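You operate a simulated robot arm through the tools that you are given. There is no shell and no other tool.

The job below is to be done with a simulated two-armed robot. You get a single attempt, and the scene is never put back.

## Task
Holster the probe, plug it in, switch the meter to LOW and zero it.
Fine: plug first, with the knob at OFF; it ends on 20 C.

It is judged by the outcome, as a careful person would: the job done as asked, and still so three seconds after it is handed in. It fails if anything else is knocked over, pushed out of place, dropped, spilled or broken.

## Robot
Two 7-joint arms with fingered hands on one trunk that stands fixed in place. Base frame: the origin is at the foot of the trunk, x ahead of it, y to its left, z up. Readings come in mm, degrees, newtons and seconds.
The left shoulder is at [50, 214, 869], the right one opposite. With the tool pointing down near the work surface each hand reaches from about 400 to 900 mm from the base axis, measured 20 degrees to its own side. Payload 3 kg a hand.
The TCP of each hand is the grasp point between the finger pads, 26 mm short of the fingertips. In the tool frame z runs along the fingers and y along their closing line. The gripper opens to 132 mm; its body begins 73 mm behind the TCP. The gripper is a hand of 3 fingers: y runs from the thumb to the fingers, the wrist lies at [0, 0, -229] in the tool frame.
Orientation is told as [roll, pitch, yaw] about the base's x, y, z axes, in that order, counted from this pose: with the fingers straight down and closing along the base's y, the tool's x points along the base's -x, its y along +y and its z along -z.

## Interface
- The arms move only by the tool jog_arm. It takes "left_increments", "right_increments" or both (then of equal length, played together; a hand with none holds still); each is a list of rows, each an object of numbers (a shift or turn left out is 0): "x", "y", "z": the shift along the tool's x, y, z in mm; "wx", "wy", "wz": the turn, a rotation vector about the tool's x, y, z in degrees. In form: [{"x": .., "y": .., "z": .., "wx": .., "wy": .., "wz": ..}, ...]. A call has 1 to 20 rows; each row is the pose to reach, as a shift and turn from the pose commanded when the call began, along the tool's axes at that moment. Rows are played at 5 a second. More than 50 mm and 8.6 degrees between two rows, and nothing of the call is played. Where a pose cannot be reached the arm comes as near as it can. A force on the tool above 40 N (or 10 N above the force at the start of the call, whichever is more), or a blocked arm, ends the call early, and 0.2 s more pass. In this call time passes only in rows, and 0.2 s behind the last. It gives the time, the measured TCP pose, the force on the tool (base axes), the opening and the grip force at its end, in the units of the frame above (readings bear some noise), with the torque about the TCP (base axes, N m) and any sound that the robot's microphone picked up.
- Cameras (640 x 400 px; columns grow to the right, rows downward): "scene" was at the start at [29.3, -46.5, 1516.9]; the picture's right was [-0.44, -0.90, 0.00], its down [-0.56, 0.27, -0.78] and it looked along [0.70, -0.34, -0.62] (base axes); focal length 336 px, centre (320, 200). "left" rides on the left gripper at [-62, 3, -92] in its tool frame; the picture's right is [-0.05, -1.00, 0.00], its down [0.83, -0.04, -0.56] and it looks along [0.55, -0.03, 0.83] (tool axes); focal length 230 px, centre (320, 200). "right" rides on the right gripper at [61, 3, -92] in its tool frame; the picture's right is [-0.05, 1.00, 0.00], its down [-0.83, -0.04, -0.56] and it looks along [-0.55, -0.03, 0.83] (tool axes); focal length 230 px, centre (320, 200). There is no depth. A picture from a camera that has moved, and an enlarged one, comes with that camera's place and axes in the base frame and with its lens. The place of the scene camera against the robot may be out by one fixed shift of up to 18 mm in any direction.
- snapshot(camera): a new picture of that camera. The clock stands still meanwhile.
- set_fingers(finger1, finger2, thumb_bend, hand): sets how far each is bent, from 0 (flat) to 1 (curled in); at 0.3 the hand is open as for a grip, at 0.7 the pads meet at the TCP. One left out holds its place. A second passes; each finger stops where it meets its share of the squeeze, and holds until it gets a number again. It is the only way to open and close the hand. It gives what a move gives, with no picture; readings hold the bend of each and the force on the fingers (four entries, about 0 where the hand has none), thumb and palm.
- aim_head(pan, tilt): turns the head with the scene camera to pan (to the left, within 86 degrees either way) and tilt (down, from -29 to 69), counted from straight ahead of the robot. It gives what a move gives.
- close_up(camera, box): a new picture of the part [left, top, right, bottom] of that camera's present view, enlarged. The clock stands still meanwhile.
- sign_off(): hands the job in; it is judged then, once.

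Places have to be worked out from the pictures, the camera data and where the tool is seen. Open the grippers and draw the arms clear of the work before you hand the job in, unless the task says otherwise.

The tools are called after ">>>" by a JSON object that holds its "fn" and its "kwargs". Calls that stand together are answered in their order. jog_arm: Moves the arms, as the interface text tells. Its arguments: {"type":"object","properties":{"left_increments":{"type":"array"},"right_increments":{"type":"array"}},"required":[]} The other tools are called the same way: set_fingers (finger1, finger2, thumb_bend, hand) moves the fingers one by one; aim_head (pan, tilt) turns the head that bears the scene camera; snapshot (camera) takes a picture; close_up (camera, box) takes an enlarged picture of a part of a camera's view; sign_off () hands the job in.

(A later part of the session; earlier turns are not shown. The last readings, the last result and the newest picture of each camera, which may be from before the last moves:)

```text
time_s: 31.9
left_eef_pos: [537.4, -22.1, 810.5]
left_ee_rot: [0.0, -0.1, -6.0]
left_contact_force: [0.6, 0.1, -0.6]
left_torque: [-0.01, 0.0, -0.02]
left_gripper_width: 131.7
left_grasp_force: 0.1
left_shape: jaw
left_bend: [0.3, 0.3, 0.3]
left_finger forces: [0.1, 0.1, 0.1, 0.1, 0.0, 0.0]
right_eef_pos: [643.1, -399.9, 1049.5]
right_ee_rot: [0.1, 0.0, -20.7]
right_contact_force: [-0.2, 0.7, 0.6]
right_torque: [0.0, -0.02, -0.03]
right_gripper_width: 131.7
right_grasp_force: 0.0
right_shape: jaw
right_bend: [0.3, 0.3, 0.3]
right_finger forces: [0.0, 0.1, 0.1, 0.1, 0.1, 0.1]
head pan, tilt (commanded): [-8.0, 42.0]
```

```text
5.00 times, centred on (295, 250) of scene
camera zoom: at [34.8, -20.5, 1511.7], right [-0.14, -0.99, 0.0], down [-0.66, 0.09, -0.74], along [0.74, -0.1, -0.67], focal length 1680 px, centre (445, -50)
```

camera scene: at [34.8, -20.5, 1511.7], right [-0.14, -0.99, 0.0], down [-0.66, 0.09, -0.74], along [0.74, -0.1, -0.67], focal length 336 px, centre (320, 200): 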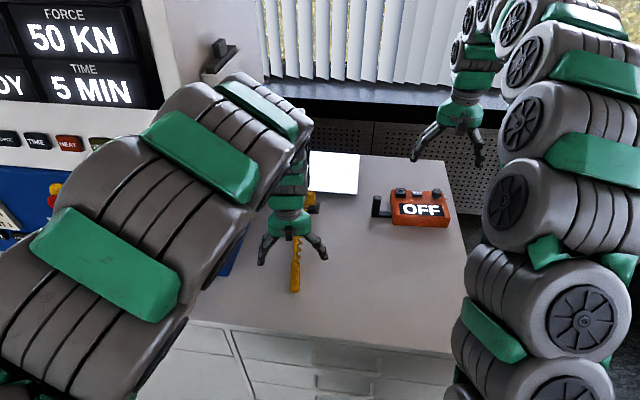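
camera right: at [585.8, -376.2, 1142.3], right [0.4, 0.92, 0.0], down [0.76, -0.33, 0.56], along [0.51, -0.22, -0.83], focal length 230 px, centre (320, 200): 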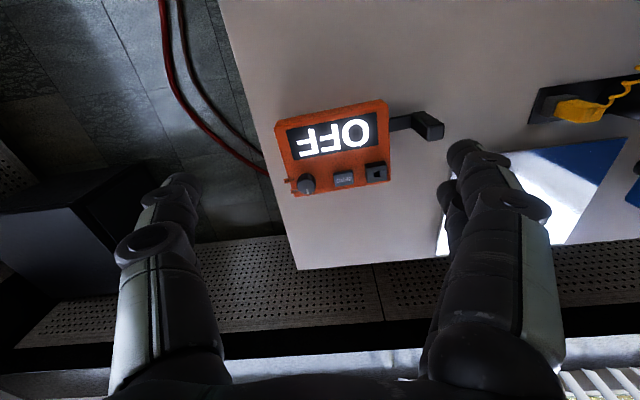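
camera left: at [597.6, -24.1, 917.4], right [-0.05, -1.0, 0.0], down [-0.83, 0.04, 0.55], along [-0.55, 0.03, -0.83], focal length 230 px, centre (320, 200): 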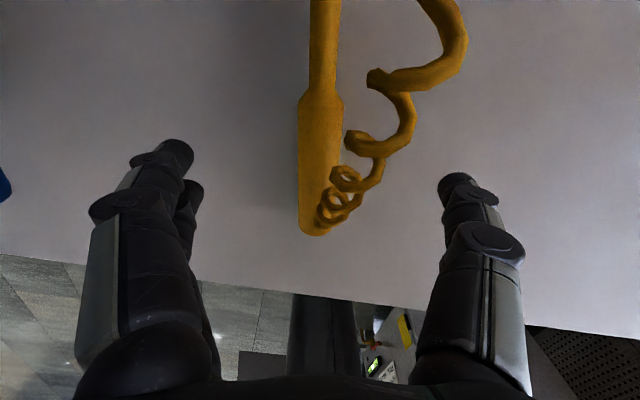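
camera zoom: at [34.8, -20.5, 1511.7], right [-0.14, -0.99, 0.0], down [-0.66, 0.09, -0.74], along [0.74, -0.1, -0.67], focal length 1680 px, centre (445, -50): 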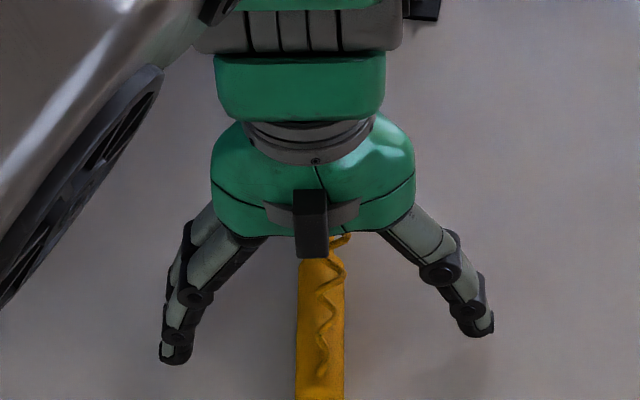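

Fingers straddle the handle without touching the table. I close the left hand on the handle.

>>> {"fn": "set_fingers", "kwargs": {"hand": "left", "finger1": 0.75, "finger2": 0.75, "thumb_bend": 0.75}}

>>> {"fn": "snapshot", "kwargs": {"camera": "left"}}

>>> {"fn": "close_up", "kwargs": {"camera": "scene", "box": [255, 210, 335, 290]}}

```text
time_s: 33.0
left_eef_pos: [538.1, -22.6, 810.4]
left_ee_rot: [0.0, -0.2, -5.9]
left_contact_force: [-1.1, 0.6, 0.0]
left_torque: [0.0, 0.01, 0.03]
left_gripper_width: 21.3
left_grasp_force: 17.3
left_shape: fingers
left_bend: [0.71, 0.72, 0.66]
left_finger forces: [8.7, 9.2, 0.1, 0.0, 17.9, 0.1]
right_eef_pos: [642.6, -401.8, 1051.4]
right_ee_rot: [0.0, 0.0, -20.8]
right_contact_force: [-0.4, 0.6, -0.3]
right_torque: [0.0, 0.02, 0.0]
right_gripper_width: 132.0
right_grasp_force: 0.0
right_shape: jaw
right_bend: [0.3, 0.3, 0.3]
right_finger forces: [0.1, 0.0, 0.0, 0.1, 0.0, 0.0]
head pan, tilt (commanded): [-8.0, 42.0]
```

```text
taken
camera left: at [598.3, -25.7, 903.9], right [-0.05, -1.0, 0.0], down [-0.83, 0.04, 0.55], along [-0.55, 0.03, -0.83], focal length 230 px, centre (320, 200)
```

left: 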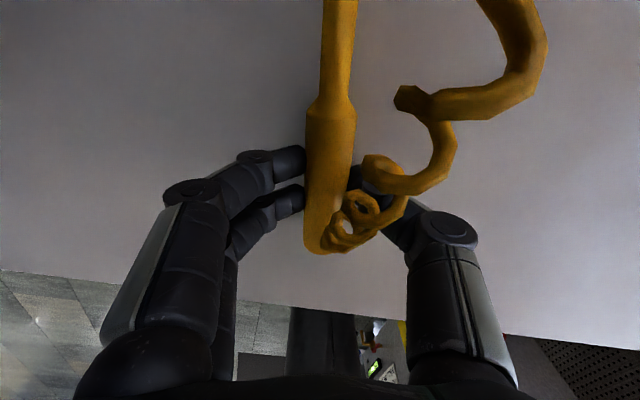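

```text
5.00 times, centred on (295, 250) of scene
camera zoom: at [34.8, -20.5, 1511.7], right [-0.14, -0.99, 0.0], down [-0.66, 0.09, -0.74], along [0.74, -0.1, -0.67], focal length 1680 px, centre (445, -50)
```

zoom: 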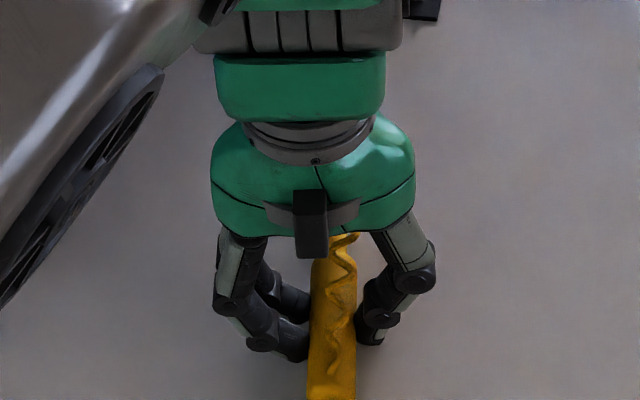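

The grip on the handle is firm (17 N). Now I move the right hand above the dock to look at the plug from closer.

>>> {"fn": "jog_arm", "kwargs": {"right_increments": [{"x": 4, "y": 42, "z": 4, "wz": -1}, {"x": 8, "y": 85, "z": 8, "wz": -2}, {"x": 12, "y": 128, "z": 12, "wz": -3}, {"x": 17, "y": 170, "z": 17, "wz": -4}, {"x": 22, "y": 213, "z": 22, "wz": -5}, {"x": 26, "y": 256, "z": 26, "wz": -5.7}, {"x": 30.5, "y": 298.5, "z": 30, "wz": -5.7}]}}

>>> {"fn": "snapshot", "kwargs": {"camera": "right"}}

>>> {"fn": "snapshot", "kwargs": {"camera": "scene"}}

```text
time_s: 34.5
left_eef_pos: [538.0, -22.1, 810.2]
left_ee_rot: [0.1, -0.3, -6.0]
left_contact_force: [0.2, 0.1, -0.3]
left_torque: [0.03, 0.04, -0.01]
left_gripper_width: 21.5
left_grasp_force: 17.9
left_shape: fingers
left_bend: [0.71, 0.72, 0.66]
left_finger forces: [8.6, 9.3, 0.0, 0.0, 17.8, 0.0]
right_eef_pos: [722.0, -113.7, 1021.4]
right_ee_rot: [0.1, 0.0, -15.1]
right_contact_force: [0.2, -0.6, 0.6]
right_torque: [0.03, 0.02, 0.02]
right_gripper_width: 132.0
right_grasp_force: 0.1
right_shape: jaw
right_bend: [0.3, 0.3, 0.3]
right_finger forces: [0.0, 0.1, 0.1, 0.1, 0.1, 0.1]
head pan, tilt (commanded): [-8.0, 42.0]
```

```text
taken
camera right: at [661.9, -94.6, 1114.3], right [0.31, 0.95, 0.0], down [0.79, -0.26, 0.56], along [0.53, -0.17, -0.83], focal length 230 px, centre (320, 200)
```

right: 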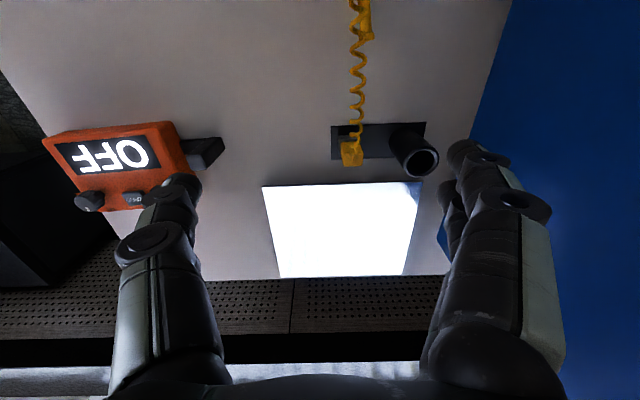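

```text
taken
camera scene: at [34.8, -20.5, 1511.7], right [-0.14, -0.99, 0.0], down [-0.66, 0.09, -0.74], along [0.74, -0.1, -0.67], focal length 336 px, centre (320, 200)
```

scene: 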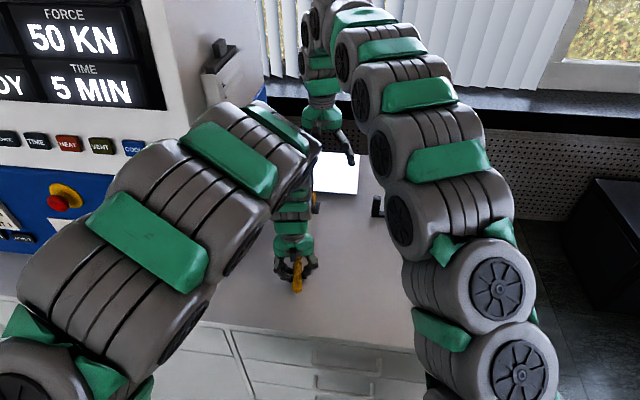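

>>> {"fn": "close_up", "kwargs": {"camera": "right", "box": [320, 110, 448, 190]}}

>>> {"fn": "close_up", "kwargs": {"camera": "right", "box": [325, 115, 389, 175]}}

```text
5.00 times, centred on (384, 150) of right
camera zoom: at [661.9, -94.6, 1114.3], right [0.31, 0.95, 0.0], down [0.79, -0.26, 0.56], along [0.53, -0.17, -0.83], focal length 1150 px, centre (0, 450)
```

zoom: 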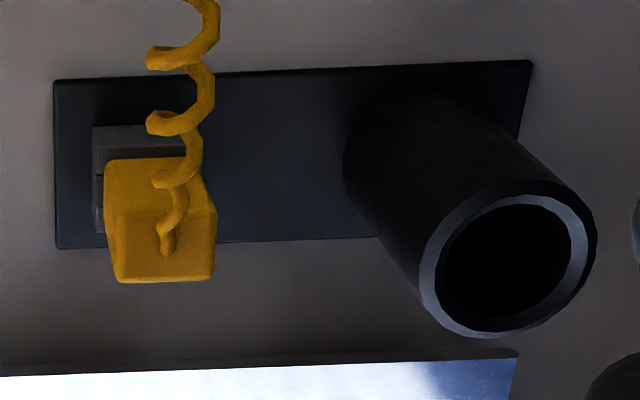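

```text
6.67 times, centred on (357, 145) of right
camera zoom: at [661.9, -94.6, 1114.3], right [0.31, 0.95, 0.0], down [0.79, -0.26, 0.56], along [0.53, -0.17, -0.83], focal length 1534 px, centre (73, 567)
```

zoom: 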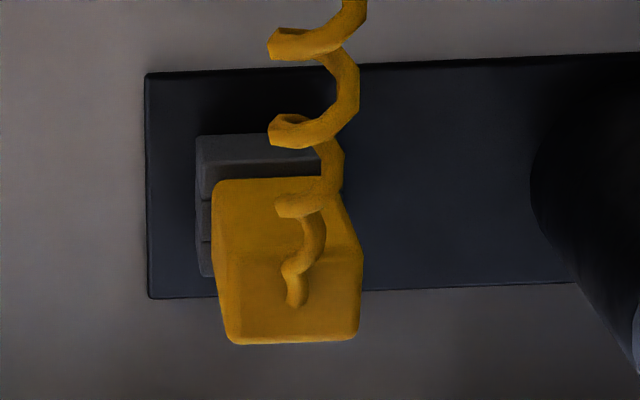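

Dock: plate top z≈783, plug top centre ≈(786,-92,847), holster rim centre ≈(809,-15,861), dock yaw ≈-15.5°. Before grasping, I go over the meter to measure its socket, button and knob accurately from close above.

>>> {"fn": "jog_arm", "kwargs": {"right_increments": [{"x": -12, "y": -39, "z": 4}, {"x": -25, "y": -78, "z": 12}, {"x": -38, "y": -117, "z": 22}, {"x": -51, "y": -156, "z": 33}, {"x": -64, "y": -195, "z": 44}, {"x": -76.4, "y": -233, "z": 55}]}}

>>> {"fn": "snapshot", "kwargs": {"camera": "right"}}

>>> {"fn": "close_up", "kwargs": {"camera": "right", "box": [170, 60, 410, 210]}}

```text
time_s: 36.0
left_eef_pos: [538.3, -22.5, 810.4]
left_ee_rot: [0.0, -0.2, -5.9]
left_contact_force: [0.0, 1.4, -0.6]
left_torque: [0.02, 0.04, -0.01]
left_gripper_width: 21.3
left_grasp_force: 17.9
left_shape: fingers
left_bend: [0.71, 0.72, 0.66]
left_finger forces: [8.7, 9.2, 0.1, 0.0, 17.9, 0.0]
right_eef_pos: [733.9, -356.8, 964.7]
right_ee_rot: [0.1, 0.0, -15.0]
right_contact_force: [-0.7, 0.3, 0.9]
right_torque: [-0.01, 0.0, 0.0]
right_gripper_width: 131.8
right_grasp_force: 0.0
right_shape: jaw
right_bend: [0.3, 0.3, 0.3]
right_finger forces: [0.1, 0.0, 0.0, 0.1, 0.0, 0.0]
head pan, tilt (commanded): [-8.0, 42.0]
```

```text
taken
camera right: at [673.8, -338.6, 1057.1], right [0.31, 0.95, 0.0], down [0.79, -0.26, 0.56], along [0.53, -0.17, -0.83], focal length 230 px, centre (320, 200)
```

right: 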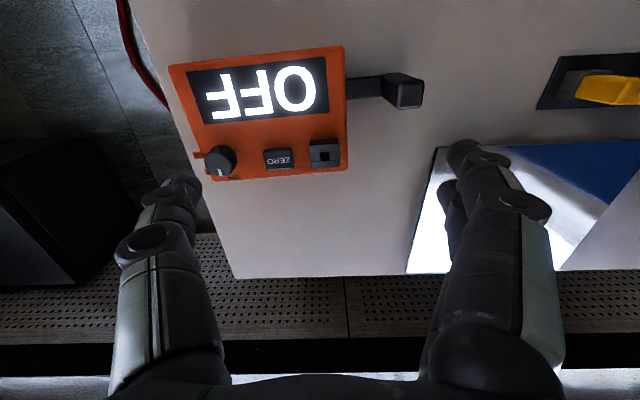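

```text
2.67 times, centred on (290, 135) of right
camera zoom: at [673.8, -338.6, 1057.1], right [0.31, 0.95, 0.0], down [0.79, -0.26, 0.56], along [0.53, -0.17, -0.83], focal length 614 px, centre (400, 373)
```

zoom: 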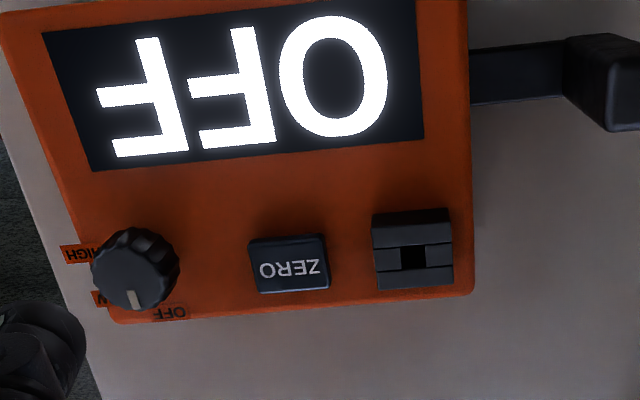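

Socket hole again computes to about (763.5,-362.4,839). I zoom further on the socket, the ZERO button and the knob.

>>> {"fn": "close_up", "kwargs": {"camera": "right", "box": [300, 130, 356, 175]}}

>>> {"fn": "close_up", "kwargs": {"camera": "right", "box": [185, 135, 249, 185]}}

>>> {"fn": "close_up", "kwargs": {"camera": "right", "box": [540, 50, 640, 112]}}

```text
8.89 times, centred on (328, 152) of right
camera zoom: at [673.8, -338.6, 1057.1], right [0.31, 0.95, 0.0], down [0.79, -0.26, 0.56], along [0.53, -0.17, -0.83], focal length 2045 px, centre (249, 622)
```

zoom: 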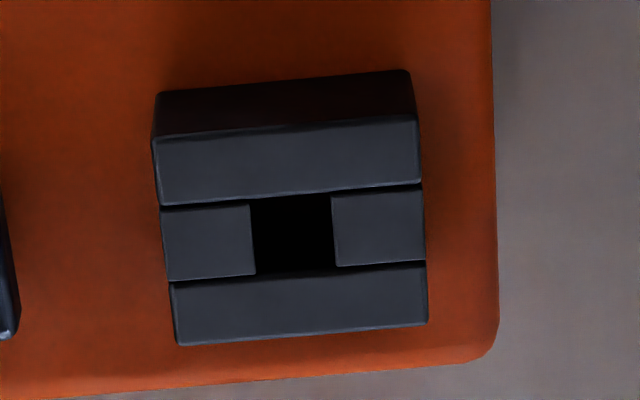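

```text
8.00 times, centred on (217, 160) of right
camera zoom: at [673.8, -338.6, 1057.1], right [0.31, 0.95, 0.0], down [0.79, -0.26, 0.56], along [0.53, -0.17, -0.83], focal length 1841 px, centre (1144, 520)
```

zoom: 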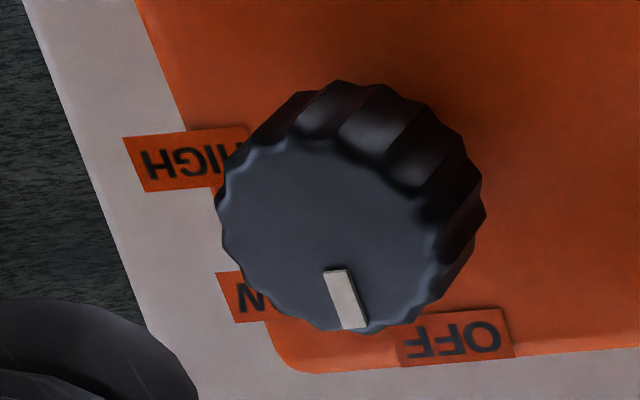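

```text
6.40 times, centred on (590, 81) of right
camera zoom: at [673.8, -338.6, 1057.1], right [0.31, 0.95, 0.0], down [0.79, -0.26, 0.56], along [0.53, -0.17, -0.83], focal length 1472 px, centre (-1408, 962)
```

zoom: 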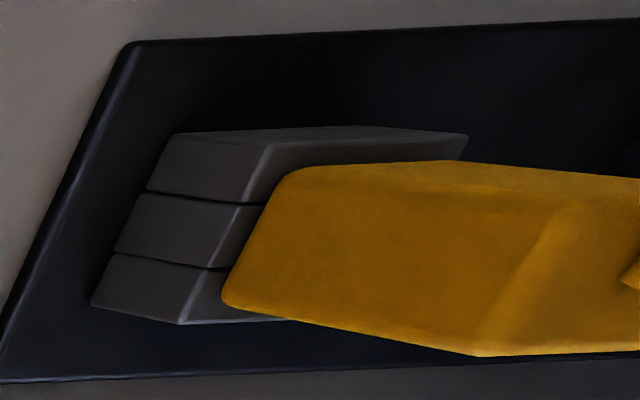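

Meter yaw ≈ -13.0°, hole ≈9.3 mm square; knob top centre ≈(733.5,-462,852.6), pointer straight back (OFF), LOW is ~45–50° clockwise; ZERO ≈(754,-410). Now I go to the equivalent vantage over the dock so the plug position is measured the same way.

>>> {"fn": "jog_arm", "kwargs": {"right_increments": [{"x": 8, "y": 44, "z": 0, "wz": 0.5}, {"x": 16, "y": 89, "z": 4, "wz": 1}, {"x": 24, "y": 133, "z": 12, "wz": 1.5}, {"x": 32, "y": 178, "z": 22, "wz": 2}, {"x": 40, "y": 222, "z": 32, "wz": 2.5}, {"x": 48.6, "y": 266.8, "z": 40.7, "wz": 2.5}]}}

>>> {"fn": "snapshot", "kwargs": {"camera": "right"}}

>>> {"fn": "close_up", "kwargs": {"camera": "right", "box": [290, 90, 390, 190]}}

```text
time_s: 37.4
left_eef_pos: [537.8, -21.7, 811.0]
left_ee_rot: [0.1, -0.2, -6.0]
left_contact_force: [0.5, -0.2, 0.2]
left_torque: [-0.01, 0.0, 0.0]
left_gripper_width: 21.6
left_grasp_force: 17.6
left_shape: fingers
left_bend: [0.71, 0.72, 0.66]
left_finger forces: [8.6, 9.2, 0.0, 0.0, 17.9, 0.0]
right_eef_pos: [754.7, -85.3, 927.4]
right_ee_rot: [0.0, -0.1, -17.6]
right_contact_force: [0.0, -0.7, -0.3]
right_torque: [0.0, 0.03, -0.02]
right_gripper_width: 131.9
right_grasp_force: 0.1
right_shape: jaw
right_bend: [0.3, 0.3, 0.3]
right_finger forces: [0.0, 0.1, 0.0, 0.1, 0.0, 0.0]
head pan, tilt (commanded): [-8.0, 42.0]
```

```text
taken
camera right: at [695.3, -64.3, 1019.8], right [0.35, 0.94, 0.0], down [0.78, -0.29, 0.56], along [0.52, -0.19, -0.83], focal length 230 px, centre (320, 200)
```

right: 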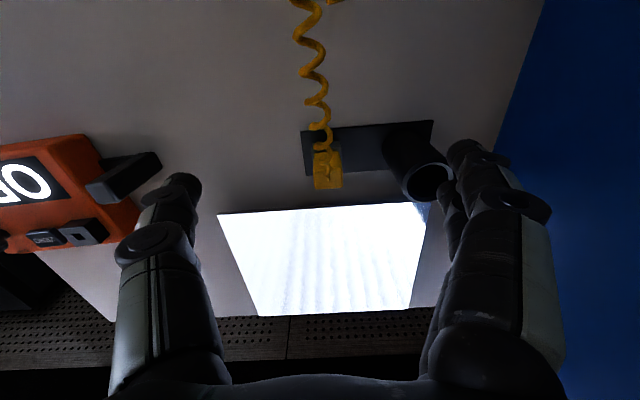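

```text
4.00 times, centred on (340, 140) of right
camera zoom: at [695.3, -64.3, 1019.8], right [0.35, 0.94, 0.0], down [0.78, -0.29, 0.56], along [0.52, -0.19, -0.83], focal length 920 px, centre (240, 440)
```

zoom: 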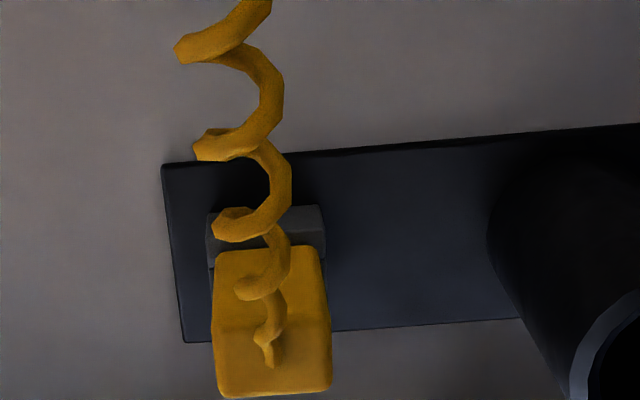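

The plug's top centre computes to ≈(786.5,-91.3). I pre-close the right fingers partly so they clear the holster tube beside the plug.

>>> {"fn": "set_fingers", "kwargs": {"hand": "right", "finger1": 0.52, "finger2": 0.52, "thumb_bend": 0.5}}

>>> {"fn": "snapshot", "kwargs": {"camera": "right"}}

```text
time_s: 38.4
left_eef_pos: [537.1, -22.3, 811.5]
left_ee_rot: [0.0, -0.1, -5.8]
left_contact_force: [-0.3, -0.3, 0.1]
left_torque: [-0.02, 0.04, 0.01]
left_gripper_width: 21.4
left_grasp_force: 17.3
left_shape: fingers
left_bend: [0.71, 0.72, 0.66]
left_finger forces: [8.7, 9.2, 0.0, 0.0, 17.9, 0.0]
right_eef_pos: [754.1, -85.7, 927.8]
right_ee_rot: [0.0, -0.1, -17.5]
right_contact_force: [1.1, -0.5, -0.7]
right_torque: [-0.02, 0.01, -0.01]
right_gripper_width: 65.2
right_grasp_force: 0.1
right_shape: fingers
right_bend: [0.52, 0.52, 0.5]
right_finger forces: [0.1, 0.0, 0.0, 0.0, 0.0, 0.1]
head pan, tilt (commanded): [-8.0, 42.0]
```

```text
taken
camera right: at [695.0, -64.5, 1019.4], right [0.35, 0.94, 0.0], down [0.78, -0.29, 0.56], along [0.52, -0.19, -0.83], focal length 230 px, centre (320, 200)
```

right: 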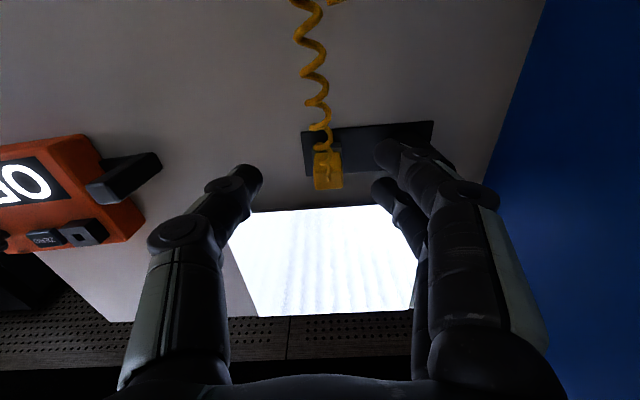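

Opening is 65 mm. I align over the plug at z≈888 and check alignment before descending.

>>> {"fn": "jog_arm", "kwargs": {"right_increments": [{"x": -11, "y": 1.4, "z": 13, "wz": -0.7}, {"x": -22, "y": 2.8, "z": 26, "wz": -1.4}, {"x": -32.2, "y": 4.1, "z": 39, "wz": -2}]}}

>>> {"fn": "snapshot", "kwargs": {"camera": "right"}}

>>> {"fn": "close_up", "kwargs": {"camera": "right", "box": [240, 100, 400, 220]}}

>>> {"fn": "close_up", "kwargs": {"camera": "scene", "box": [270, 150, 350, 220]}}

```text
time_s: 39.1
left_eef_pos: [537.2, -21.7, 811.6]
left_ee_rot: [0.0, -0.2, -5.9]
left_contact_force: [0.4, 0.5, 0.4]
left_torque: [0.01, 0.04, 0.0]
left_gripper_width: 21.3
left_grasp_force: 18.1
left_shape: fingers
left_bend: [0.71, 0.72, 0.66]
left_finger forces: [8.8, 9.1, 0.0, 0.1, 17.9, 0.2]
right_eef_pos: [787.7, -90.5, 885.0]
right_ee_rot: [-0.1, 0.1, -15.4]
right_contact_force: [0.8, -0.8, -0.8]
right_torque: [-0.06, 0.02, -0.03]
right_gripper_width: 64.9
right_grasp_force: 0.0
right_shape: fingers
right_bend: [0.52, 0.52, 0.5]
right_finger forces: [0.1, 0.0, 0.1, 0.1, 0.0, 0.0]
head pan, tilt (commanded): [-8.0, 42.0]
```

```text
taken
camera right: at [728.5, -72.5, 978.0], right [0.32, 0.95, 0.0], down [0.79, -0.26, 0.55], along [0.52, -0.18, -0.83], focal length 230 px, centre (320, 200)
```

right: 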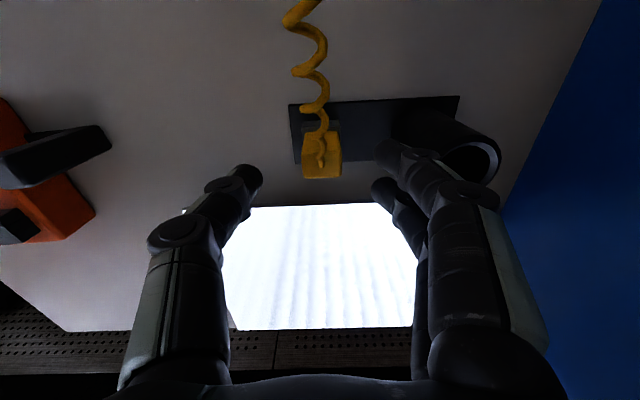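

```text
3.33 times, centred on (320, 160) of right
camera zoom: at [728.5, -72.5, 978.0], right [0.32, 0.95, 0.0], down [0.79, -0.26, 0.55], along [0.52, -0.18, -0.83], focal length 767 px, centre (320, 333)
```

zoom: 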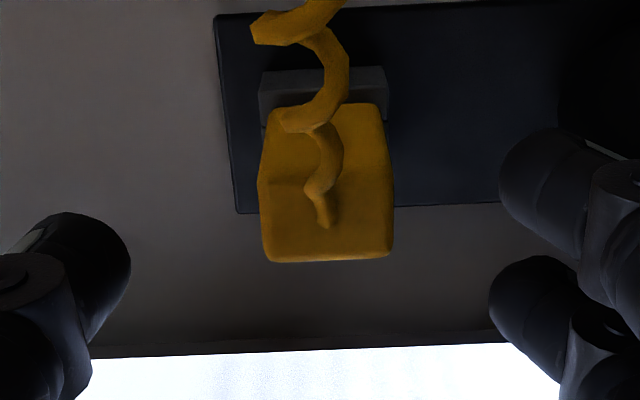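

```text
5.71 times, centred on (310, 185) of scene
camera zoom: at [34.8, -20.5, 1511.7], right [-0.14, -0.99, 0.0], down [-0.66, 0.09, -0.74], along [0.74, -0.1, -0.67], focal length 1920 px, centre (377, 286)
```

zoom: 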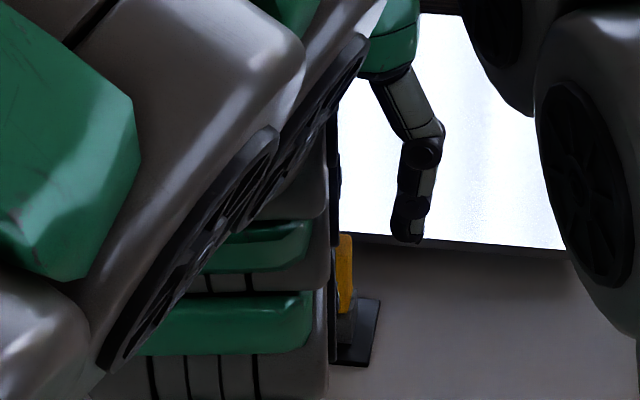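

The TCP is right over the plug's top centre (788,-90.5). I descend straight to z≈833.

>>> {"fn": "jog_arm", "kwargs": {"right_increments": [{"z": 13}, {"z": 26}, {"z": 39}, {"z": 47}, {"z": 52}]}}

>>> {"fn": "snapshot", "kwargs": {"camera": "right"}}

>>> {"fn": "close_up", "kwargs": {"camera": "right", "box": [220, 110, 440, 250]}}

```text
time_s: 40.4
left_eef_pos: [536.7, -22.7, 810.8]
left_ee_rot: [0.0, -0.2, -6.0]
left_contact_force: [0.7, -0.1, -0.5]
left_torque: [0.01, 0.05, -0.05]
left_gripper_width: 21.1
left_grasp_force: 17.8
left_shape: fingers
left_bend: [0.71, 0.72, 0.66]
left_finger forces: [8.6, 9.3, 0.0, 0.0, 17.9, 0.0]
right_eef_pos: [788.1, -89.8, 834.1]
right_ee_rot: [0.0, 0.1, -15.5]
right_contact_force: [-0.1, 0.2, 0.0]
right_torque: [0.02, 0.01, -0.02]
right_gripper_width: 65.0
right_grasp_force: 0.1
right_shape: fingers
right_bend: [0.52, 0.52, 0.5]
right_finger forces: [0.0, 0.0, 0.0, 0.0, 0.0, 0.0]
head pan, tilt (commanded): [-8.0, 42.0]
```

```text
taken
camera right: at [728.3, -71.0, 925.8], right [0.32, 0.95, 0.0], down [0.79, -0.26, 0.56], along [0.53, -0.18, -0.83], focal length 230 px, centre (320, 200)
```

right: 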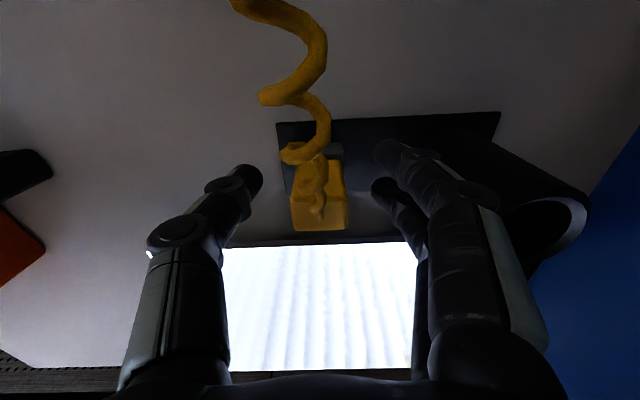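

```text
2.86 times, centred on (330, 180) of right
camera zoom: at [728.3, -71.0, 925.8], right [0.32, 0.95, 0.0], down [0.79, -0.26, 0.56], along [0.53, -0.18, -0.83], focal length 657 px, centre (291, 257)
```

zoom: 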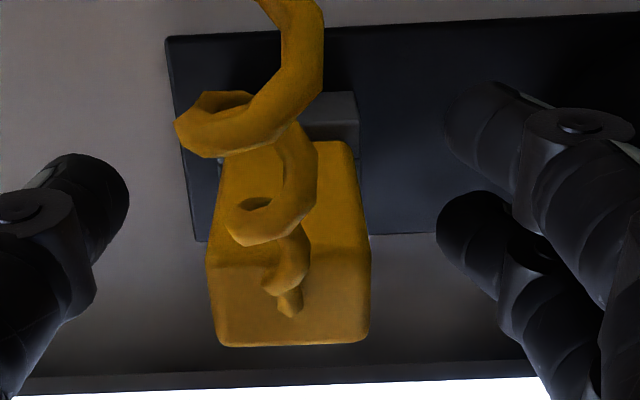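

The plug sits centered between fingers, top ≈13 mm above the TCP. I close the right hand on it.

>>> {"fn": "set_fingers", "kwargs": {"hand": "right", "finger1": 0.78, "finger2": 0.78, "thumb_bend": 0.78}}

>>> {"fn": "close_up", "kwargs": {"camera": "right", "box": [220, 110, 440, 250]}}

```text
time_s: 41.4
left_eef_pos: [537.2, -22.4, 810.1]
left_ee_rot: [0.0, -0.2, -6.0]
left_contact_force: [0.0, 1.1, -0.2]
left_torque: [-0.01, 0.02, 0.03]
left_gripper_width: 21.6
left_grasp_force: 17.2
left_shape: fingers
left_bend: [0.71, 0.72, 0.66]
left_finger forces: [8.6, 9.3, 0.1, 0.0, 17.9, 0.0]
right_eef_pos: [787.5, -89.6, 833.3]
right_ee_rot: [-0.1, 0.1, -15.5]
right_contact_force: [0.4, 0.1, 0.0]
right_torque: [-0.03, 0.03, -0.03]
right_gripper_width: 10.5
right_grasp_force: 20.9
right_shape: fingers
right_bend: [0.75, 0.69, 0.67]
right_finger forces: [9.8, 12.9, 0.1, 0.0, 18.8, 0.0]
head pan, tilt (commanded): [-8.0, 42.0]
```

```text
2.86 times, centred on (330, 180) of right
camera zoom: at [728.2, -71.0, 925.8], right [0.32, 0.95, 0.0], down [0.79, -0.26, 0.56], along [0.53, -0.18, -0.83], focal length 657 px, centre (291, 257)
```

zoom: 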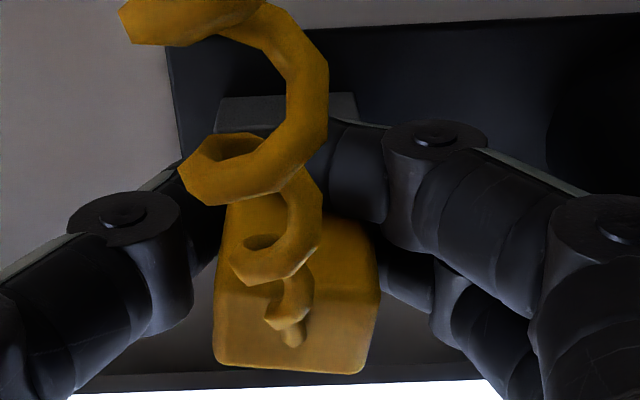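

The near finger only caught the plug's edge and tilted it slightly (finger bends 0.75/0.69 uneven). I release, rise and will regrasp with the hand turned 90° so both fingers bear on the wider front face.

>>> {"fn": "set_fingers", "kwargs": {"hand": "right", "finger1": 0.52, "finger2": 0.52, "thumb_bend": 0.5}}

>>> {"fn": "jog_arm", "kwargs": {"right_increments": [{"z": -20}, {"z": -45}, {"z": -70}]}}

>>> {"fn": "close_up", "kwargs": {"camera": "right", "box": [240, 100, 400, 220]}}

```text
time_s: 42.4
left_eef_pos: [539.0, -22.1, 810.4]
left_ee_rot: [0.0, -0.2, -5.9]
left_contact_force: [0.0, 0.3, 0.0]
left_torque: [0.0, 0.03, 0.0]
left_gripper_width: 21.5
left_grasp_force: 18.1
left_shape: fingers
left_bend: [0.71, 0.72, 0.66]
left_finger forces: [8.7, 9.2, 0.0, 0.0, 17.8, 0.1]
right_eef_pos: [788.0, -89.1, 833.8]
right_ee_rot: [0.0, 0.1, -15.5]
right_contact_force: [-0.4, 0.3, -0.6]
right_torque: [0.04, 0.01, 0.0]
right_gripper_width: 63.8
right_grasp_force: 0.0
right_shape: fingers
right_bend: [0.52, 0.52, 0.5]
right_finger forces: [0.0, 0.0, 0.0, 0.1, 0.0, 0.0]
head pan, tilt (commanded): [-8.0, 42.0]
```

```text
time_s: 43.1
left_eef_pos: [537.3, -21.4, 810.9]
left_ee_rot: [0.0, -0.3, -5.9]
left_contact_force: [-0.9, 0.2, 0.4]
left_torque: [0.0, 0.04, -0.02]
left_gripper_width: 21.4
left_grasp_force: 18.2
left_shape: fingers
left_bend: [0.71, 0.72, 0.66]
left_finger forces: [8.7, 9.1, 0.0, 0.0, 17.9, 0.0]
right_eef_pos: [787.7, -90.5, 903.6]
right_ee_rot: [-0.1, -0.1, -15.6]
right_contact_force: [0.4, 0.5, 1.1]
right_torque: [-0.01, -0.02, -0.01]
right_gripper_width: 63.9
right_grasp_force: 0.2
right_shape: fingers
right_bend: [0.52, 0.52, 0.5]
right_finger forces: [0.1, 0.0, 0.0, 0.1, 0.0, 0.1]
head pan, tilt (commanded): [-8.0, 42.0]
```

```text
3.33 times, centred on (320, 160) of right
camera zoom: at [729.5, -71.2, 995.6], right [0.32, 0.95, 0.0], down [0.79, -0.26, 0.56], along [0.53, -0.18, -0.83], focal length 767 px, centre (320, 333)
```

zoom: 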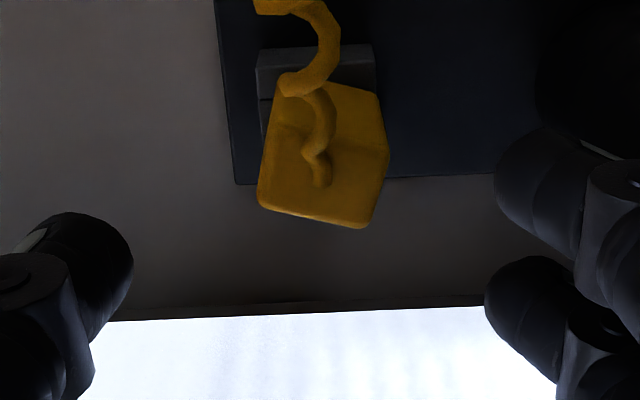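

The plug got twisted about 16° in the dock. I look closer to check that it is still seated and determine its exact yaw.

>>> {"fn": "close_up", "kwargs": {"camera": "right", "box": [290, 105, 354, 175]}}

>>> {"fn": "jog_arm", "kwargs": {"right_increments": [{"x": 20, "z": -20, "wz": -8}, {"x": 40, "z": -40, "wz": -16}, {"x": 60, "z": -50, "wz": -24}]}}

>>> {"fn": "snapshot", "kwargs": {"camera": "right"}}

>>> {"fn": "close_up", "kwargs": {"camera": "scene", "box": [270, 150, 350, 220]}}

```text
5.71 times, centred on (322, 140) of right
camera zoom: at [729.5, -71.2, 995.6], right [0.32, 0.95, 0.0], down [0.79, -0.26, 0.56], along [0.53, -0.18, -0.83], focal length 1315 px, centre (309, 543)
```

zoom: 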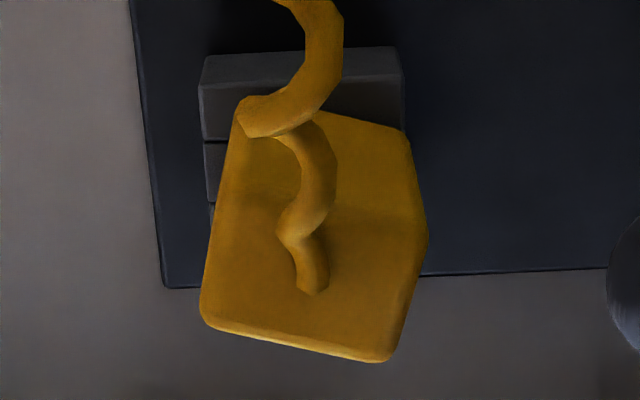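

```text
time_s: 44.0
left_eef_pos: [536.4, -22.0, 811.1]
left_ee_rot: [0.1, -0.2, -5.9]
left_contact_force: [1.0, 0.2, 0.2]
left_torque: [0.04, -0.03, 0.02]
left_gripper_width: 21.3
left_grasp_force: 18.1
left_shape: fingers
left_bend: [0.71, 0.72, 0.66]
left_finger forces: [8.7, 9.2, 0.0, 0.1, 17.9, 0.0]
right_eef_pos: [731.0, -72.7, 955.6]
right_ee_rot: [-0.1, -0.1, 8.6]
right_contact_force: [-0.8, 0.8, 0.1]
right_torque: [0.04, -0.01, -0.02]
right_gripper_width: 63.8
right_grasp_force: 0.2
right_shape: fingers
right_bend: [0.52, 0.52, 0.5]
right_finger forces: [0.1, 0.0, 0.0, 0.1, 0.1, 0.0]
head pan, tilt (commanded): [-8.0, 42.0]
```

```text
taken
camera right: at [668.6, -79.8, 1047.5], right [-0.1, 1.0, 0.0], down [0.83, 0.08, 0.56], along [0.55, 0.05, -0.83], focal length 230 px, centre (320, 200)
```

right: 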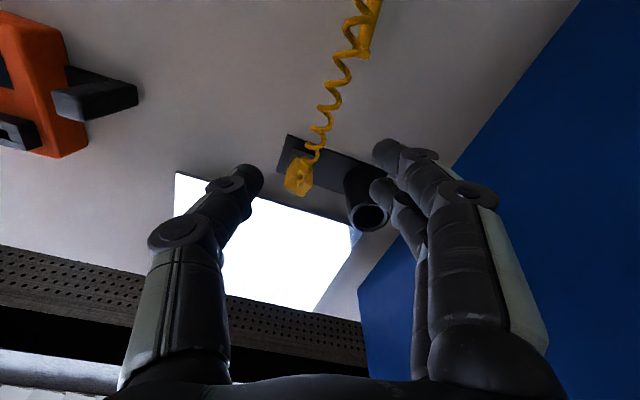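

```text
5.71 times, centred on (310, 185) of scene
camera zoom: at [34.8, -20.5, 1511.7], right [-0.14, -0.99, 0.0], down [-0.66, 0.09, -0.74], along [0.74, -0.1, -0.67], focal length 1920 px, centre (377, 286)
```

zoom: 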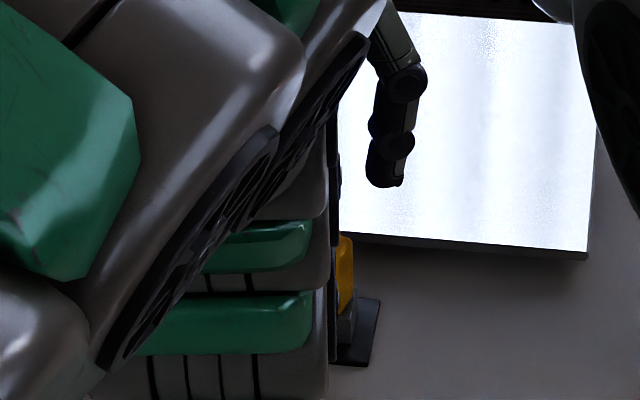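

The plug is still seated, centre ≈(787,-90), yaw ≈ -29.5°. I turn the hand to yaw ≈60.5° above the plug at z≈900 so the two fingers meet the wide front face and the thumb the back.

>>> {"fn": "jog_arm", "kwargs": {"right_increments": [{"x": -7.6, "y": -3.7, "z": 0, "wz": -7.4}, {"x": -15.1, "y": -7.3, "z": 5, "wz": -14.8}, {"x": -22.7, "y": -11, "z": 10, "wz": -22.2}, {"x": -30.3, "y": -14.6, "z": 20, "wz": -29.6}, {"x": -37.9, "y": -18.3, "z": 32, "wz": -37}, {"x": -45.4, "y": -22, "z": 44, "wz": -44.4}, {"x": -53, "y": -25.6, "z": 55, "wz": -51.9}]}}

>>> {"fn": "snapshot", "kwargs": {"camera": "right"}}

>>> {"fn": "close_up", "kwargs": {"camera": "right", "box": [230, 100, 410, 230]}}

```text
time_s: 45.5
left_eef_pos: [538.3, -22.1, 811.3]
left_ee_rot: [0.0, -0.2, -5.9]
left_contact_force: [-0.2, 0.5, -0.6]
left_torque: [-0.01, 0.02, 0.0]
left_gripper_width: 21.4
left_grasp_force: 18.3
left_shape: fingers
left_bend: [0.71, 0.72, 0.66]
left_finger forces: [8.7, 9.2, 0.0, 0.1, 17.9, 0.0]
right_eef_pos: [786.7, -93.5, 896.6]
right_ee_rot: [0.1, 0.0, 60.5]
right_contact_force: [-0.1, 0.0, 0.3]
right_torque: [0.02, -0.01, 0.03]
right_gripper_width: 63.8
right_grasp_force: 0.0
right_shape: fingers
right_bend: [0.52, 0.52, 0.5]
right_finger forces: [0.0, 0.0, 0.1, 0.0, 0.1, 0.0]
head pan, tilt (commanded): [-8.0, 42.0]
```

```text
taken
camera right: at [752.1, -145.7, 989.9], right [-0.84, 0.54, 0.0], down [0.45, 0.7, 0.55], along [0.3, 0.47, -0.83], focal length 230 px, centre (320, 200)
```

right: 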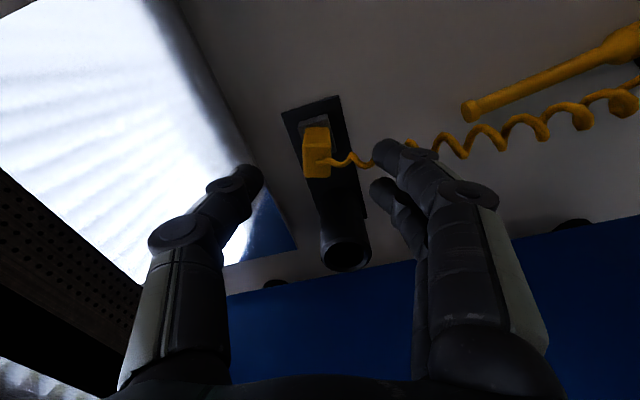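

```text
3.08 times, centred on (320, 165) of right
camera zoom: at [752.1, -145.7, 989.9], right [-0.84, 0.54, 0.0], down [0.45, 0.7, 0.55], along [0.3, 0.47, -0.83], focal length 708 px, centre (320, 308)
```

zoom: 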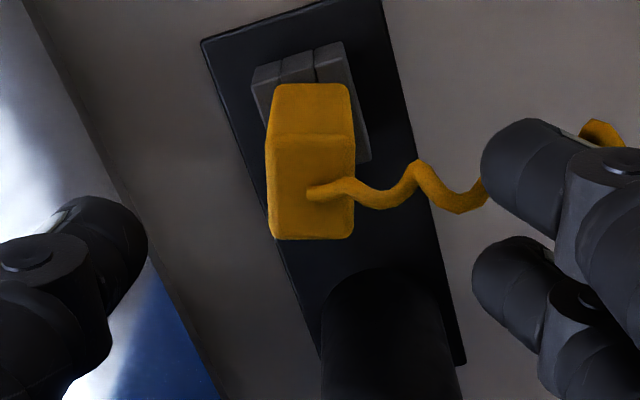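

The plug appears ~4.5 mm toward tool -x and ~1.5 mm toward the thumb from the TCP; I correct that and descend to z≈832.

>>> {"fn": "jog_arm", "kwargs": {"right_increments": [{"x": -4.5, "y": -1.5, "z": 10}, {"x": -4.5, "y": -1.5, "z": 25}, {"x": -4.5, "y": -1.5, "z": 40}, {"x": -4.5, "y": -1.5, "z": 54}, {"x": -4.5, "y": -1.5, "z": 64}]}}

>>> {"fn": "snapshot", "kwargs": {"camera": "right"}}

>>> {"fn": "close_up", "kwargs": {"camera": "right", "box": [220, 100, 420, 260]}}

```text
time_s: 46.8
left_eef_pos: [537.1, -21.3, 811.0]
left_ee_rot: [0.0, -0.2, -5.9]
left_contact_force: [-0.1, 0.1, -0.1]
left_torque: [0.03, 0.01, 0.01]
left_gripper_width: 21.6
left_grasp_force: 17.9
left_shape: fingers
left_bend: [0.71, 0.72, 0.66]
left_finger forces: [8.8, 9.2, 0.1, 0.0, 17.9, 0.0]
right_eef_pos: [791.3, -89.9, 835.0]
right_ee_rot: [0.1, 0.0, 60.3]
right_contact_force: [-0.3, 0.1, -0.1]
right_torque: [0.0, 0.0, -0.02]
right_gripper_width: 63.9
right_grasp_force: 0.1
right_shape: fingers
right_bend: [0.52, 0.52, 0.5]
right_finger forces: [0.0, 0.0, 0.0, 0.0, 0.1, 0.0]
head pan, tilt (commanded): [-8.0, 42.0]
```

```text
taken
camera right: at [756.7, -143.1, 926.9], right [-0.84, 0.54, 0.0], down [0.45, 0.7, 0.56], along [0.3, 0.47, -0.83], focal length 230 px, centre (320, 200)
```

right: 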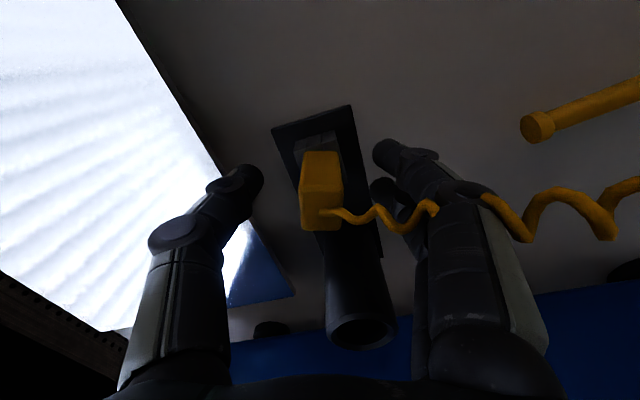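

```text
2.50 times, centred on (320, 180) of right
camera zoom: at [756.7, -143.1, 926.9], right [-0.84, 0.54, 0.0], down [0.45, 0.7, 0.56], along [0.3, 0.47, -0.83], focal length 575 px, centre (320, 250)
```

zoom: 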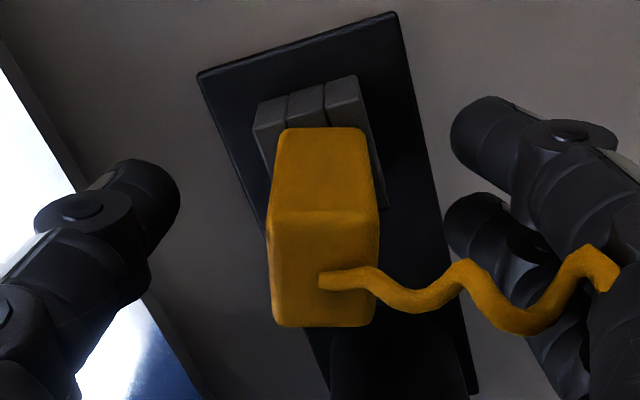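

Now well centred. I close the right hand on the plug.

>>> {"fn": "set_fingers", "kwargs": {"hand": "right", "finger1": 0.78, "finger2": 0.78, "thumb_bend": 0.78}}

>>> {"fn": "close_up", "kwargs": {"camera": "right", "box": [220, 100, 420, 260]}}

```text
time_s: 47.8
left_eef_pos: [537.5, -21.3, 810.3]
left_ee_rot: [0.1, -0.2, -5.9]
left_contact_force: [0.2, 0.5, 0.4]
left_torque: [0.0, -0.02, -0.01]
left_gripper_width: 21.6
left_grasp_force: 17.9
left_shape: fingers
left_bend: [0.71, 0.72, 0.66]
left_finger forces: [8.7, 9.2, 0.0, 0.0, 17.8, 0.0]
right_eef_pos: [791.3, -91.2, 836.6]
right_ee_rot: [0.0, 0.0, 60.4]
right_contact_force: [0.2, -0.7, -1.0]
right_torque: [0.0, 0.04, 0.04]
right_gripper_width: 18.1
right_grasp_force: 21.1
right_shape: fingers
right_bend: [0.74, 0.74, 0.67]
right_finger forces: [10.6, 10.7, 0.0, 0.1, 21.5, 0.1]
head pan, tilt (commanded): [-8.0, 42.0]
```

```text
2.50 times, centred on (320, 180) of right
camera zoom: at [756.5, -143.1, 927.2], right [-0.84, 0.54, 0.0], down [0.45, 0.7, 0.56], along [0.3, 0.47, -0.83], focal length 575 px, centre (320, 250)
```

zoom: 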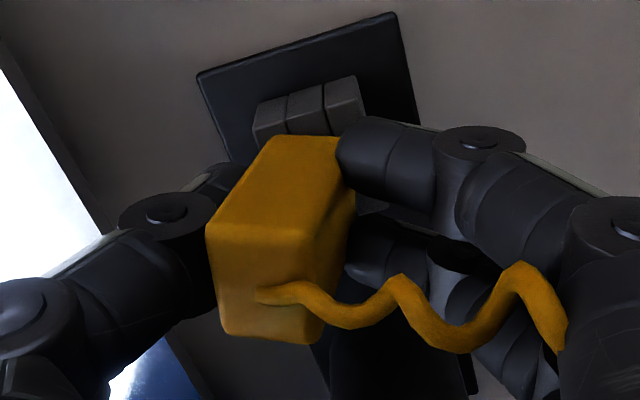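

The fingers pushed the plug toward the thumb, tilting it ~10°. I reopen slightly to let it settle upright, then close in small steps so that both sides meet it evenly.

>>> {"fn": "set_fingers", "kwargs": {"hand": "right", "finger1": 0.6, "finger2": 0.6, "thumb_bend": 0.6}}

>>> {"fn": "close_up", "kwargs": {"camera": "right", "box": [220, 100, 420, 260]}}

```text
time_s: 48.8
left_eef_pos: [538.0, -23.1, 810.6]
left_ee_rot: [0.0, -0.2, -5.9]
left_contact_force: [0.5, 1.0, -0.2]
left_torque: [0.01, -0.01, 0.02]
left_gripper_width: 21.4
left_grasp_force: 17.5
left_shape: fingers
left_bend: [0.71, 0.72, 0.66]
left_finger forces: [8.7, 9.3, 0.0, 0.0, 17.8, 0.0]
right_eef_pos: [790.7, -91.0, 835.9]
right_ee_rot: [0.0, 0.0, 60.5]
right_contact_force: [0.8, -0.2, 0.6]
right_torque: [0.0, 0.01, 0.02]
right_gripper_width: 34.2
right_grasp_force: 0.1
right_shape: fingers
right_bend: [0.6, 0.6, 0.6]
right_finger forces: [0.0, 0.0, 0.0, 0.0, 0.0, 0.0]
head pan, tilt (commanded): [-8.0, 42.0]
```

```text
2.50 times, centred on (320, 180) of right
camera zoom: at [756.5, -143.1, 927.3], right [-0.84, 0.54, 0.0], down [0.45, 0.7, 0.56], along [0.3, 0.47, -0.83], focal length 575 px, centre (320, 250)
```

zoom: 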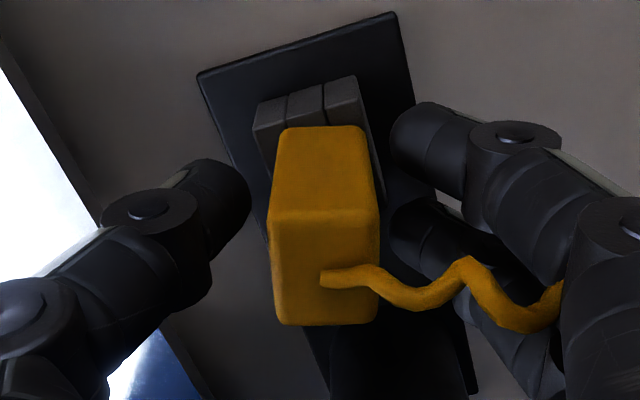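

The plug is upright again with ~3 mm gaps each side. I close in small equal steps.

>>> {"fn": "set_fingers", "kwargs": {"hand": "right", "finger1": 0.63, "finger2": 0.63, "thumb_bend": 0.63}}

>>> {"fn": "close_up", "kwargs": {"camera": "right", "box": [220, 100, 420, 260]}}

```text
time_s: 49.8
left_eef_pos: [537.2, -22.0, 811.1]
left_ee_rot: [0.1, -0.2, -5.8]
left_contact_force: [-0.5, 0.6, 0.7]
left_torque: [0.0, 0.01, 0.02]
left_gripper_width: 21.4
left_grasp_force: 17.3
left_shape: fingers
left_bend: [0.71, 0.72, 0.66]
left_finger forces: [8.7, 9.2, 0.0, 0.0, 17.9, 0.0]
right_eef_pos: [791.6, -90.3, 835.2]
right_ee_rot: [0.1, 0.1, 60.5]
right_contact_force: [-0.7, -0.5, 0.9]
right_torque: [-0.01, -0.01, 0.02]
right_gripper_width: 25.9
right_grasp_force: 0.0
right_shape: fingers
right_bend: [0.63, 0.63, 0.63]
right_finger forces: [0.0, 0.0, 0.0, 0.1, 0.0, 0.0]
head pan, tilt (commanded): [-8.0, 42.0]
```

```text
2.50 times, centred on (320, 180) of right
camera zoom: at [756.5, -143.1, 927.3], right [-0.84, 0.54, 0.0], down [0.45, 0.7, 0.56], along [0.3, 0.47, -0.83], focal length 575 px, centre (320, 250)
```

zoom: 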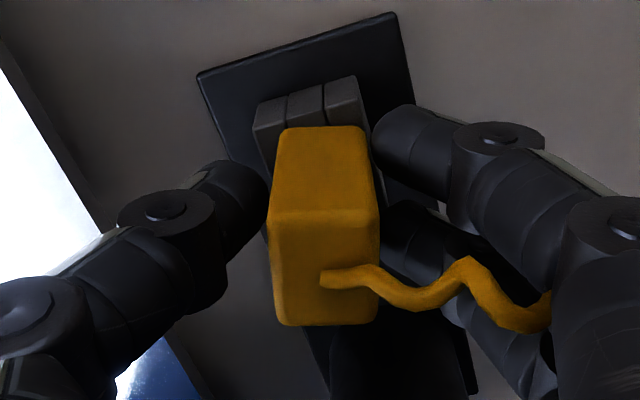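

Still no contact, plug unmoved. Next step to 0.65.

>>> {"fn": "set_fingers", "kwargs": {"hand": "right", "finger1": 0.65, "finger2": 0.65, "thumb_bend": 0.65}}

>>> {"fn": "close_up", "kwargs": {"camera": "right", "box": [220, 100, 420, 260]}}

```text
time_s: 50.8
left_eef_pos: [537.6, -22.2, 811.5]
left_ee_rot: [-0.1, -0.2, -6.0]
left_contact_force: [-0.6, 0.1, 0.1]
left_torque: [0.0, 0.02, 0.0]
left_gripper_width: 21.6
left_grasp_force: 17.9
left_shape: fingers
left_bend: [0.71, 0.72, 0.66]
left_finger forces: [8.6, 9.2, 0.0, 0.1, 17.9, 0.0]
right_eef_pos: [791.1, -89.3, 836.3]
right_ee_rot: [-0.1, 0.0, 60.4]
right_contact_force: [0.2, -0.3, -0.3]
right_torque: [0.02, 0.03, 0.0]
right_gripper_width: 22.3
right_grasp_force: 0.8
right_shape: fingers
right_bend: [0.64, 0.64, 0.64]
right_finger forces: [0.5, 0.5, 0.0, 0.0, 1.0, 0.0]
head pan, tilt (commanded): [-8.0, 42.0]
```

```text
2.50 times, centred on (320, 180) of right
camera zoom: at [756.5, -143.1, 927.3], right [-0.84, 0.54, 0.0], down [0.45, 0.7, 0.56], along [0.3, 0.47, -0.83], focal length 575 px, centre (320, 250)
```

zoom: 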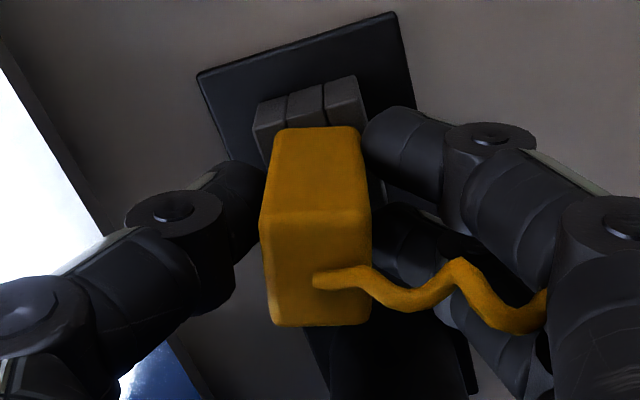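

Contact just made evenly (0.5+0.5 vs 1.0 N). I continue stepping up, biasing the thumb slightly.

>>> {"fn": "set_fingers", "kwargs": {"hand": "right", "finger1": 0.665, "finger2": 0.665, "thumb_bend": 0.675}}

>>> {"fn": "close_up", "kwargs": {"camera": "right", "box": [220, 100, 420, 260]}}

```text
time_s: 51.8
left_eef_pos: [536.5, -21.0, 811.0]
left_ee_rot: [0.0, -0.2, -5.9]
left_contact_force: [-0.6, 0.1, 0.2]
left_torque: [-0.01, 0.02, 0.03]
left_gripper_width: 21.5
left_grasp_force: 17.7
left_shape: fingers
left_bend: [0.71, 0.72, 0.66]
left_finger forces: [8.7, 9.2, 0.0, 0.0, 18.0, 0.1]
right_eef_pos: [790.8, -90.6, 835.2]
right_ee_rot: [0.0, 0.0, 60.3]
right_contact_force: [-0.1, 0.2, 0.3]
right_torque: [-0.01, 0.01, -0.02]
right_gripper_width: 21.1
right_grasp_force: 2.5
right_shape: fingers
right_bend: [0.64, 0.64, 0.66]
right_finger forces: [1.3, 1.3, 0.0, 0.0, 2.6, 0.1]
head pan, tilt (commanded): [-8.0, 42.0]
```

```text
2.50 times, centred on (320, 180) of right
camera zoom: at [756.5, -143.1, 927.3], right [-0.84, 0.54, 0.0], down [0.45, 0.7, 0.56], along [0.3, 0.47, -0.83], focal length 575 px, centre (320, 250)
```

zoom: 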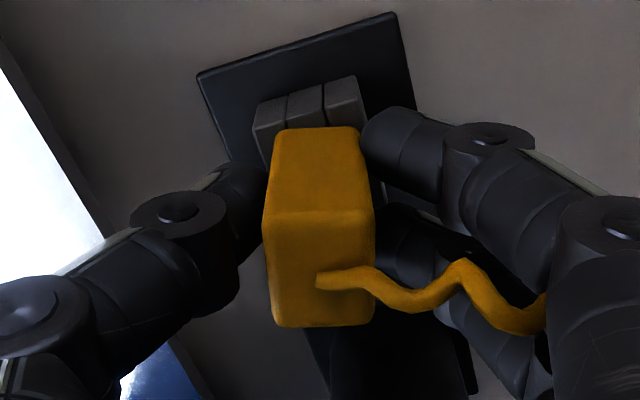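

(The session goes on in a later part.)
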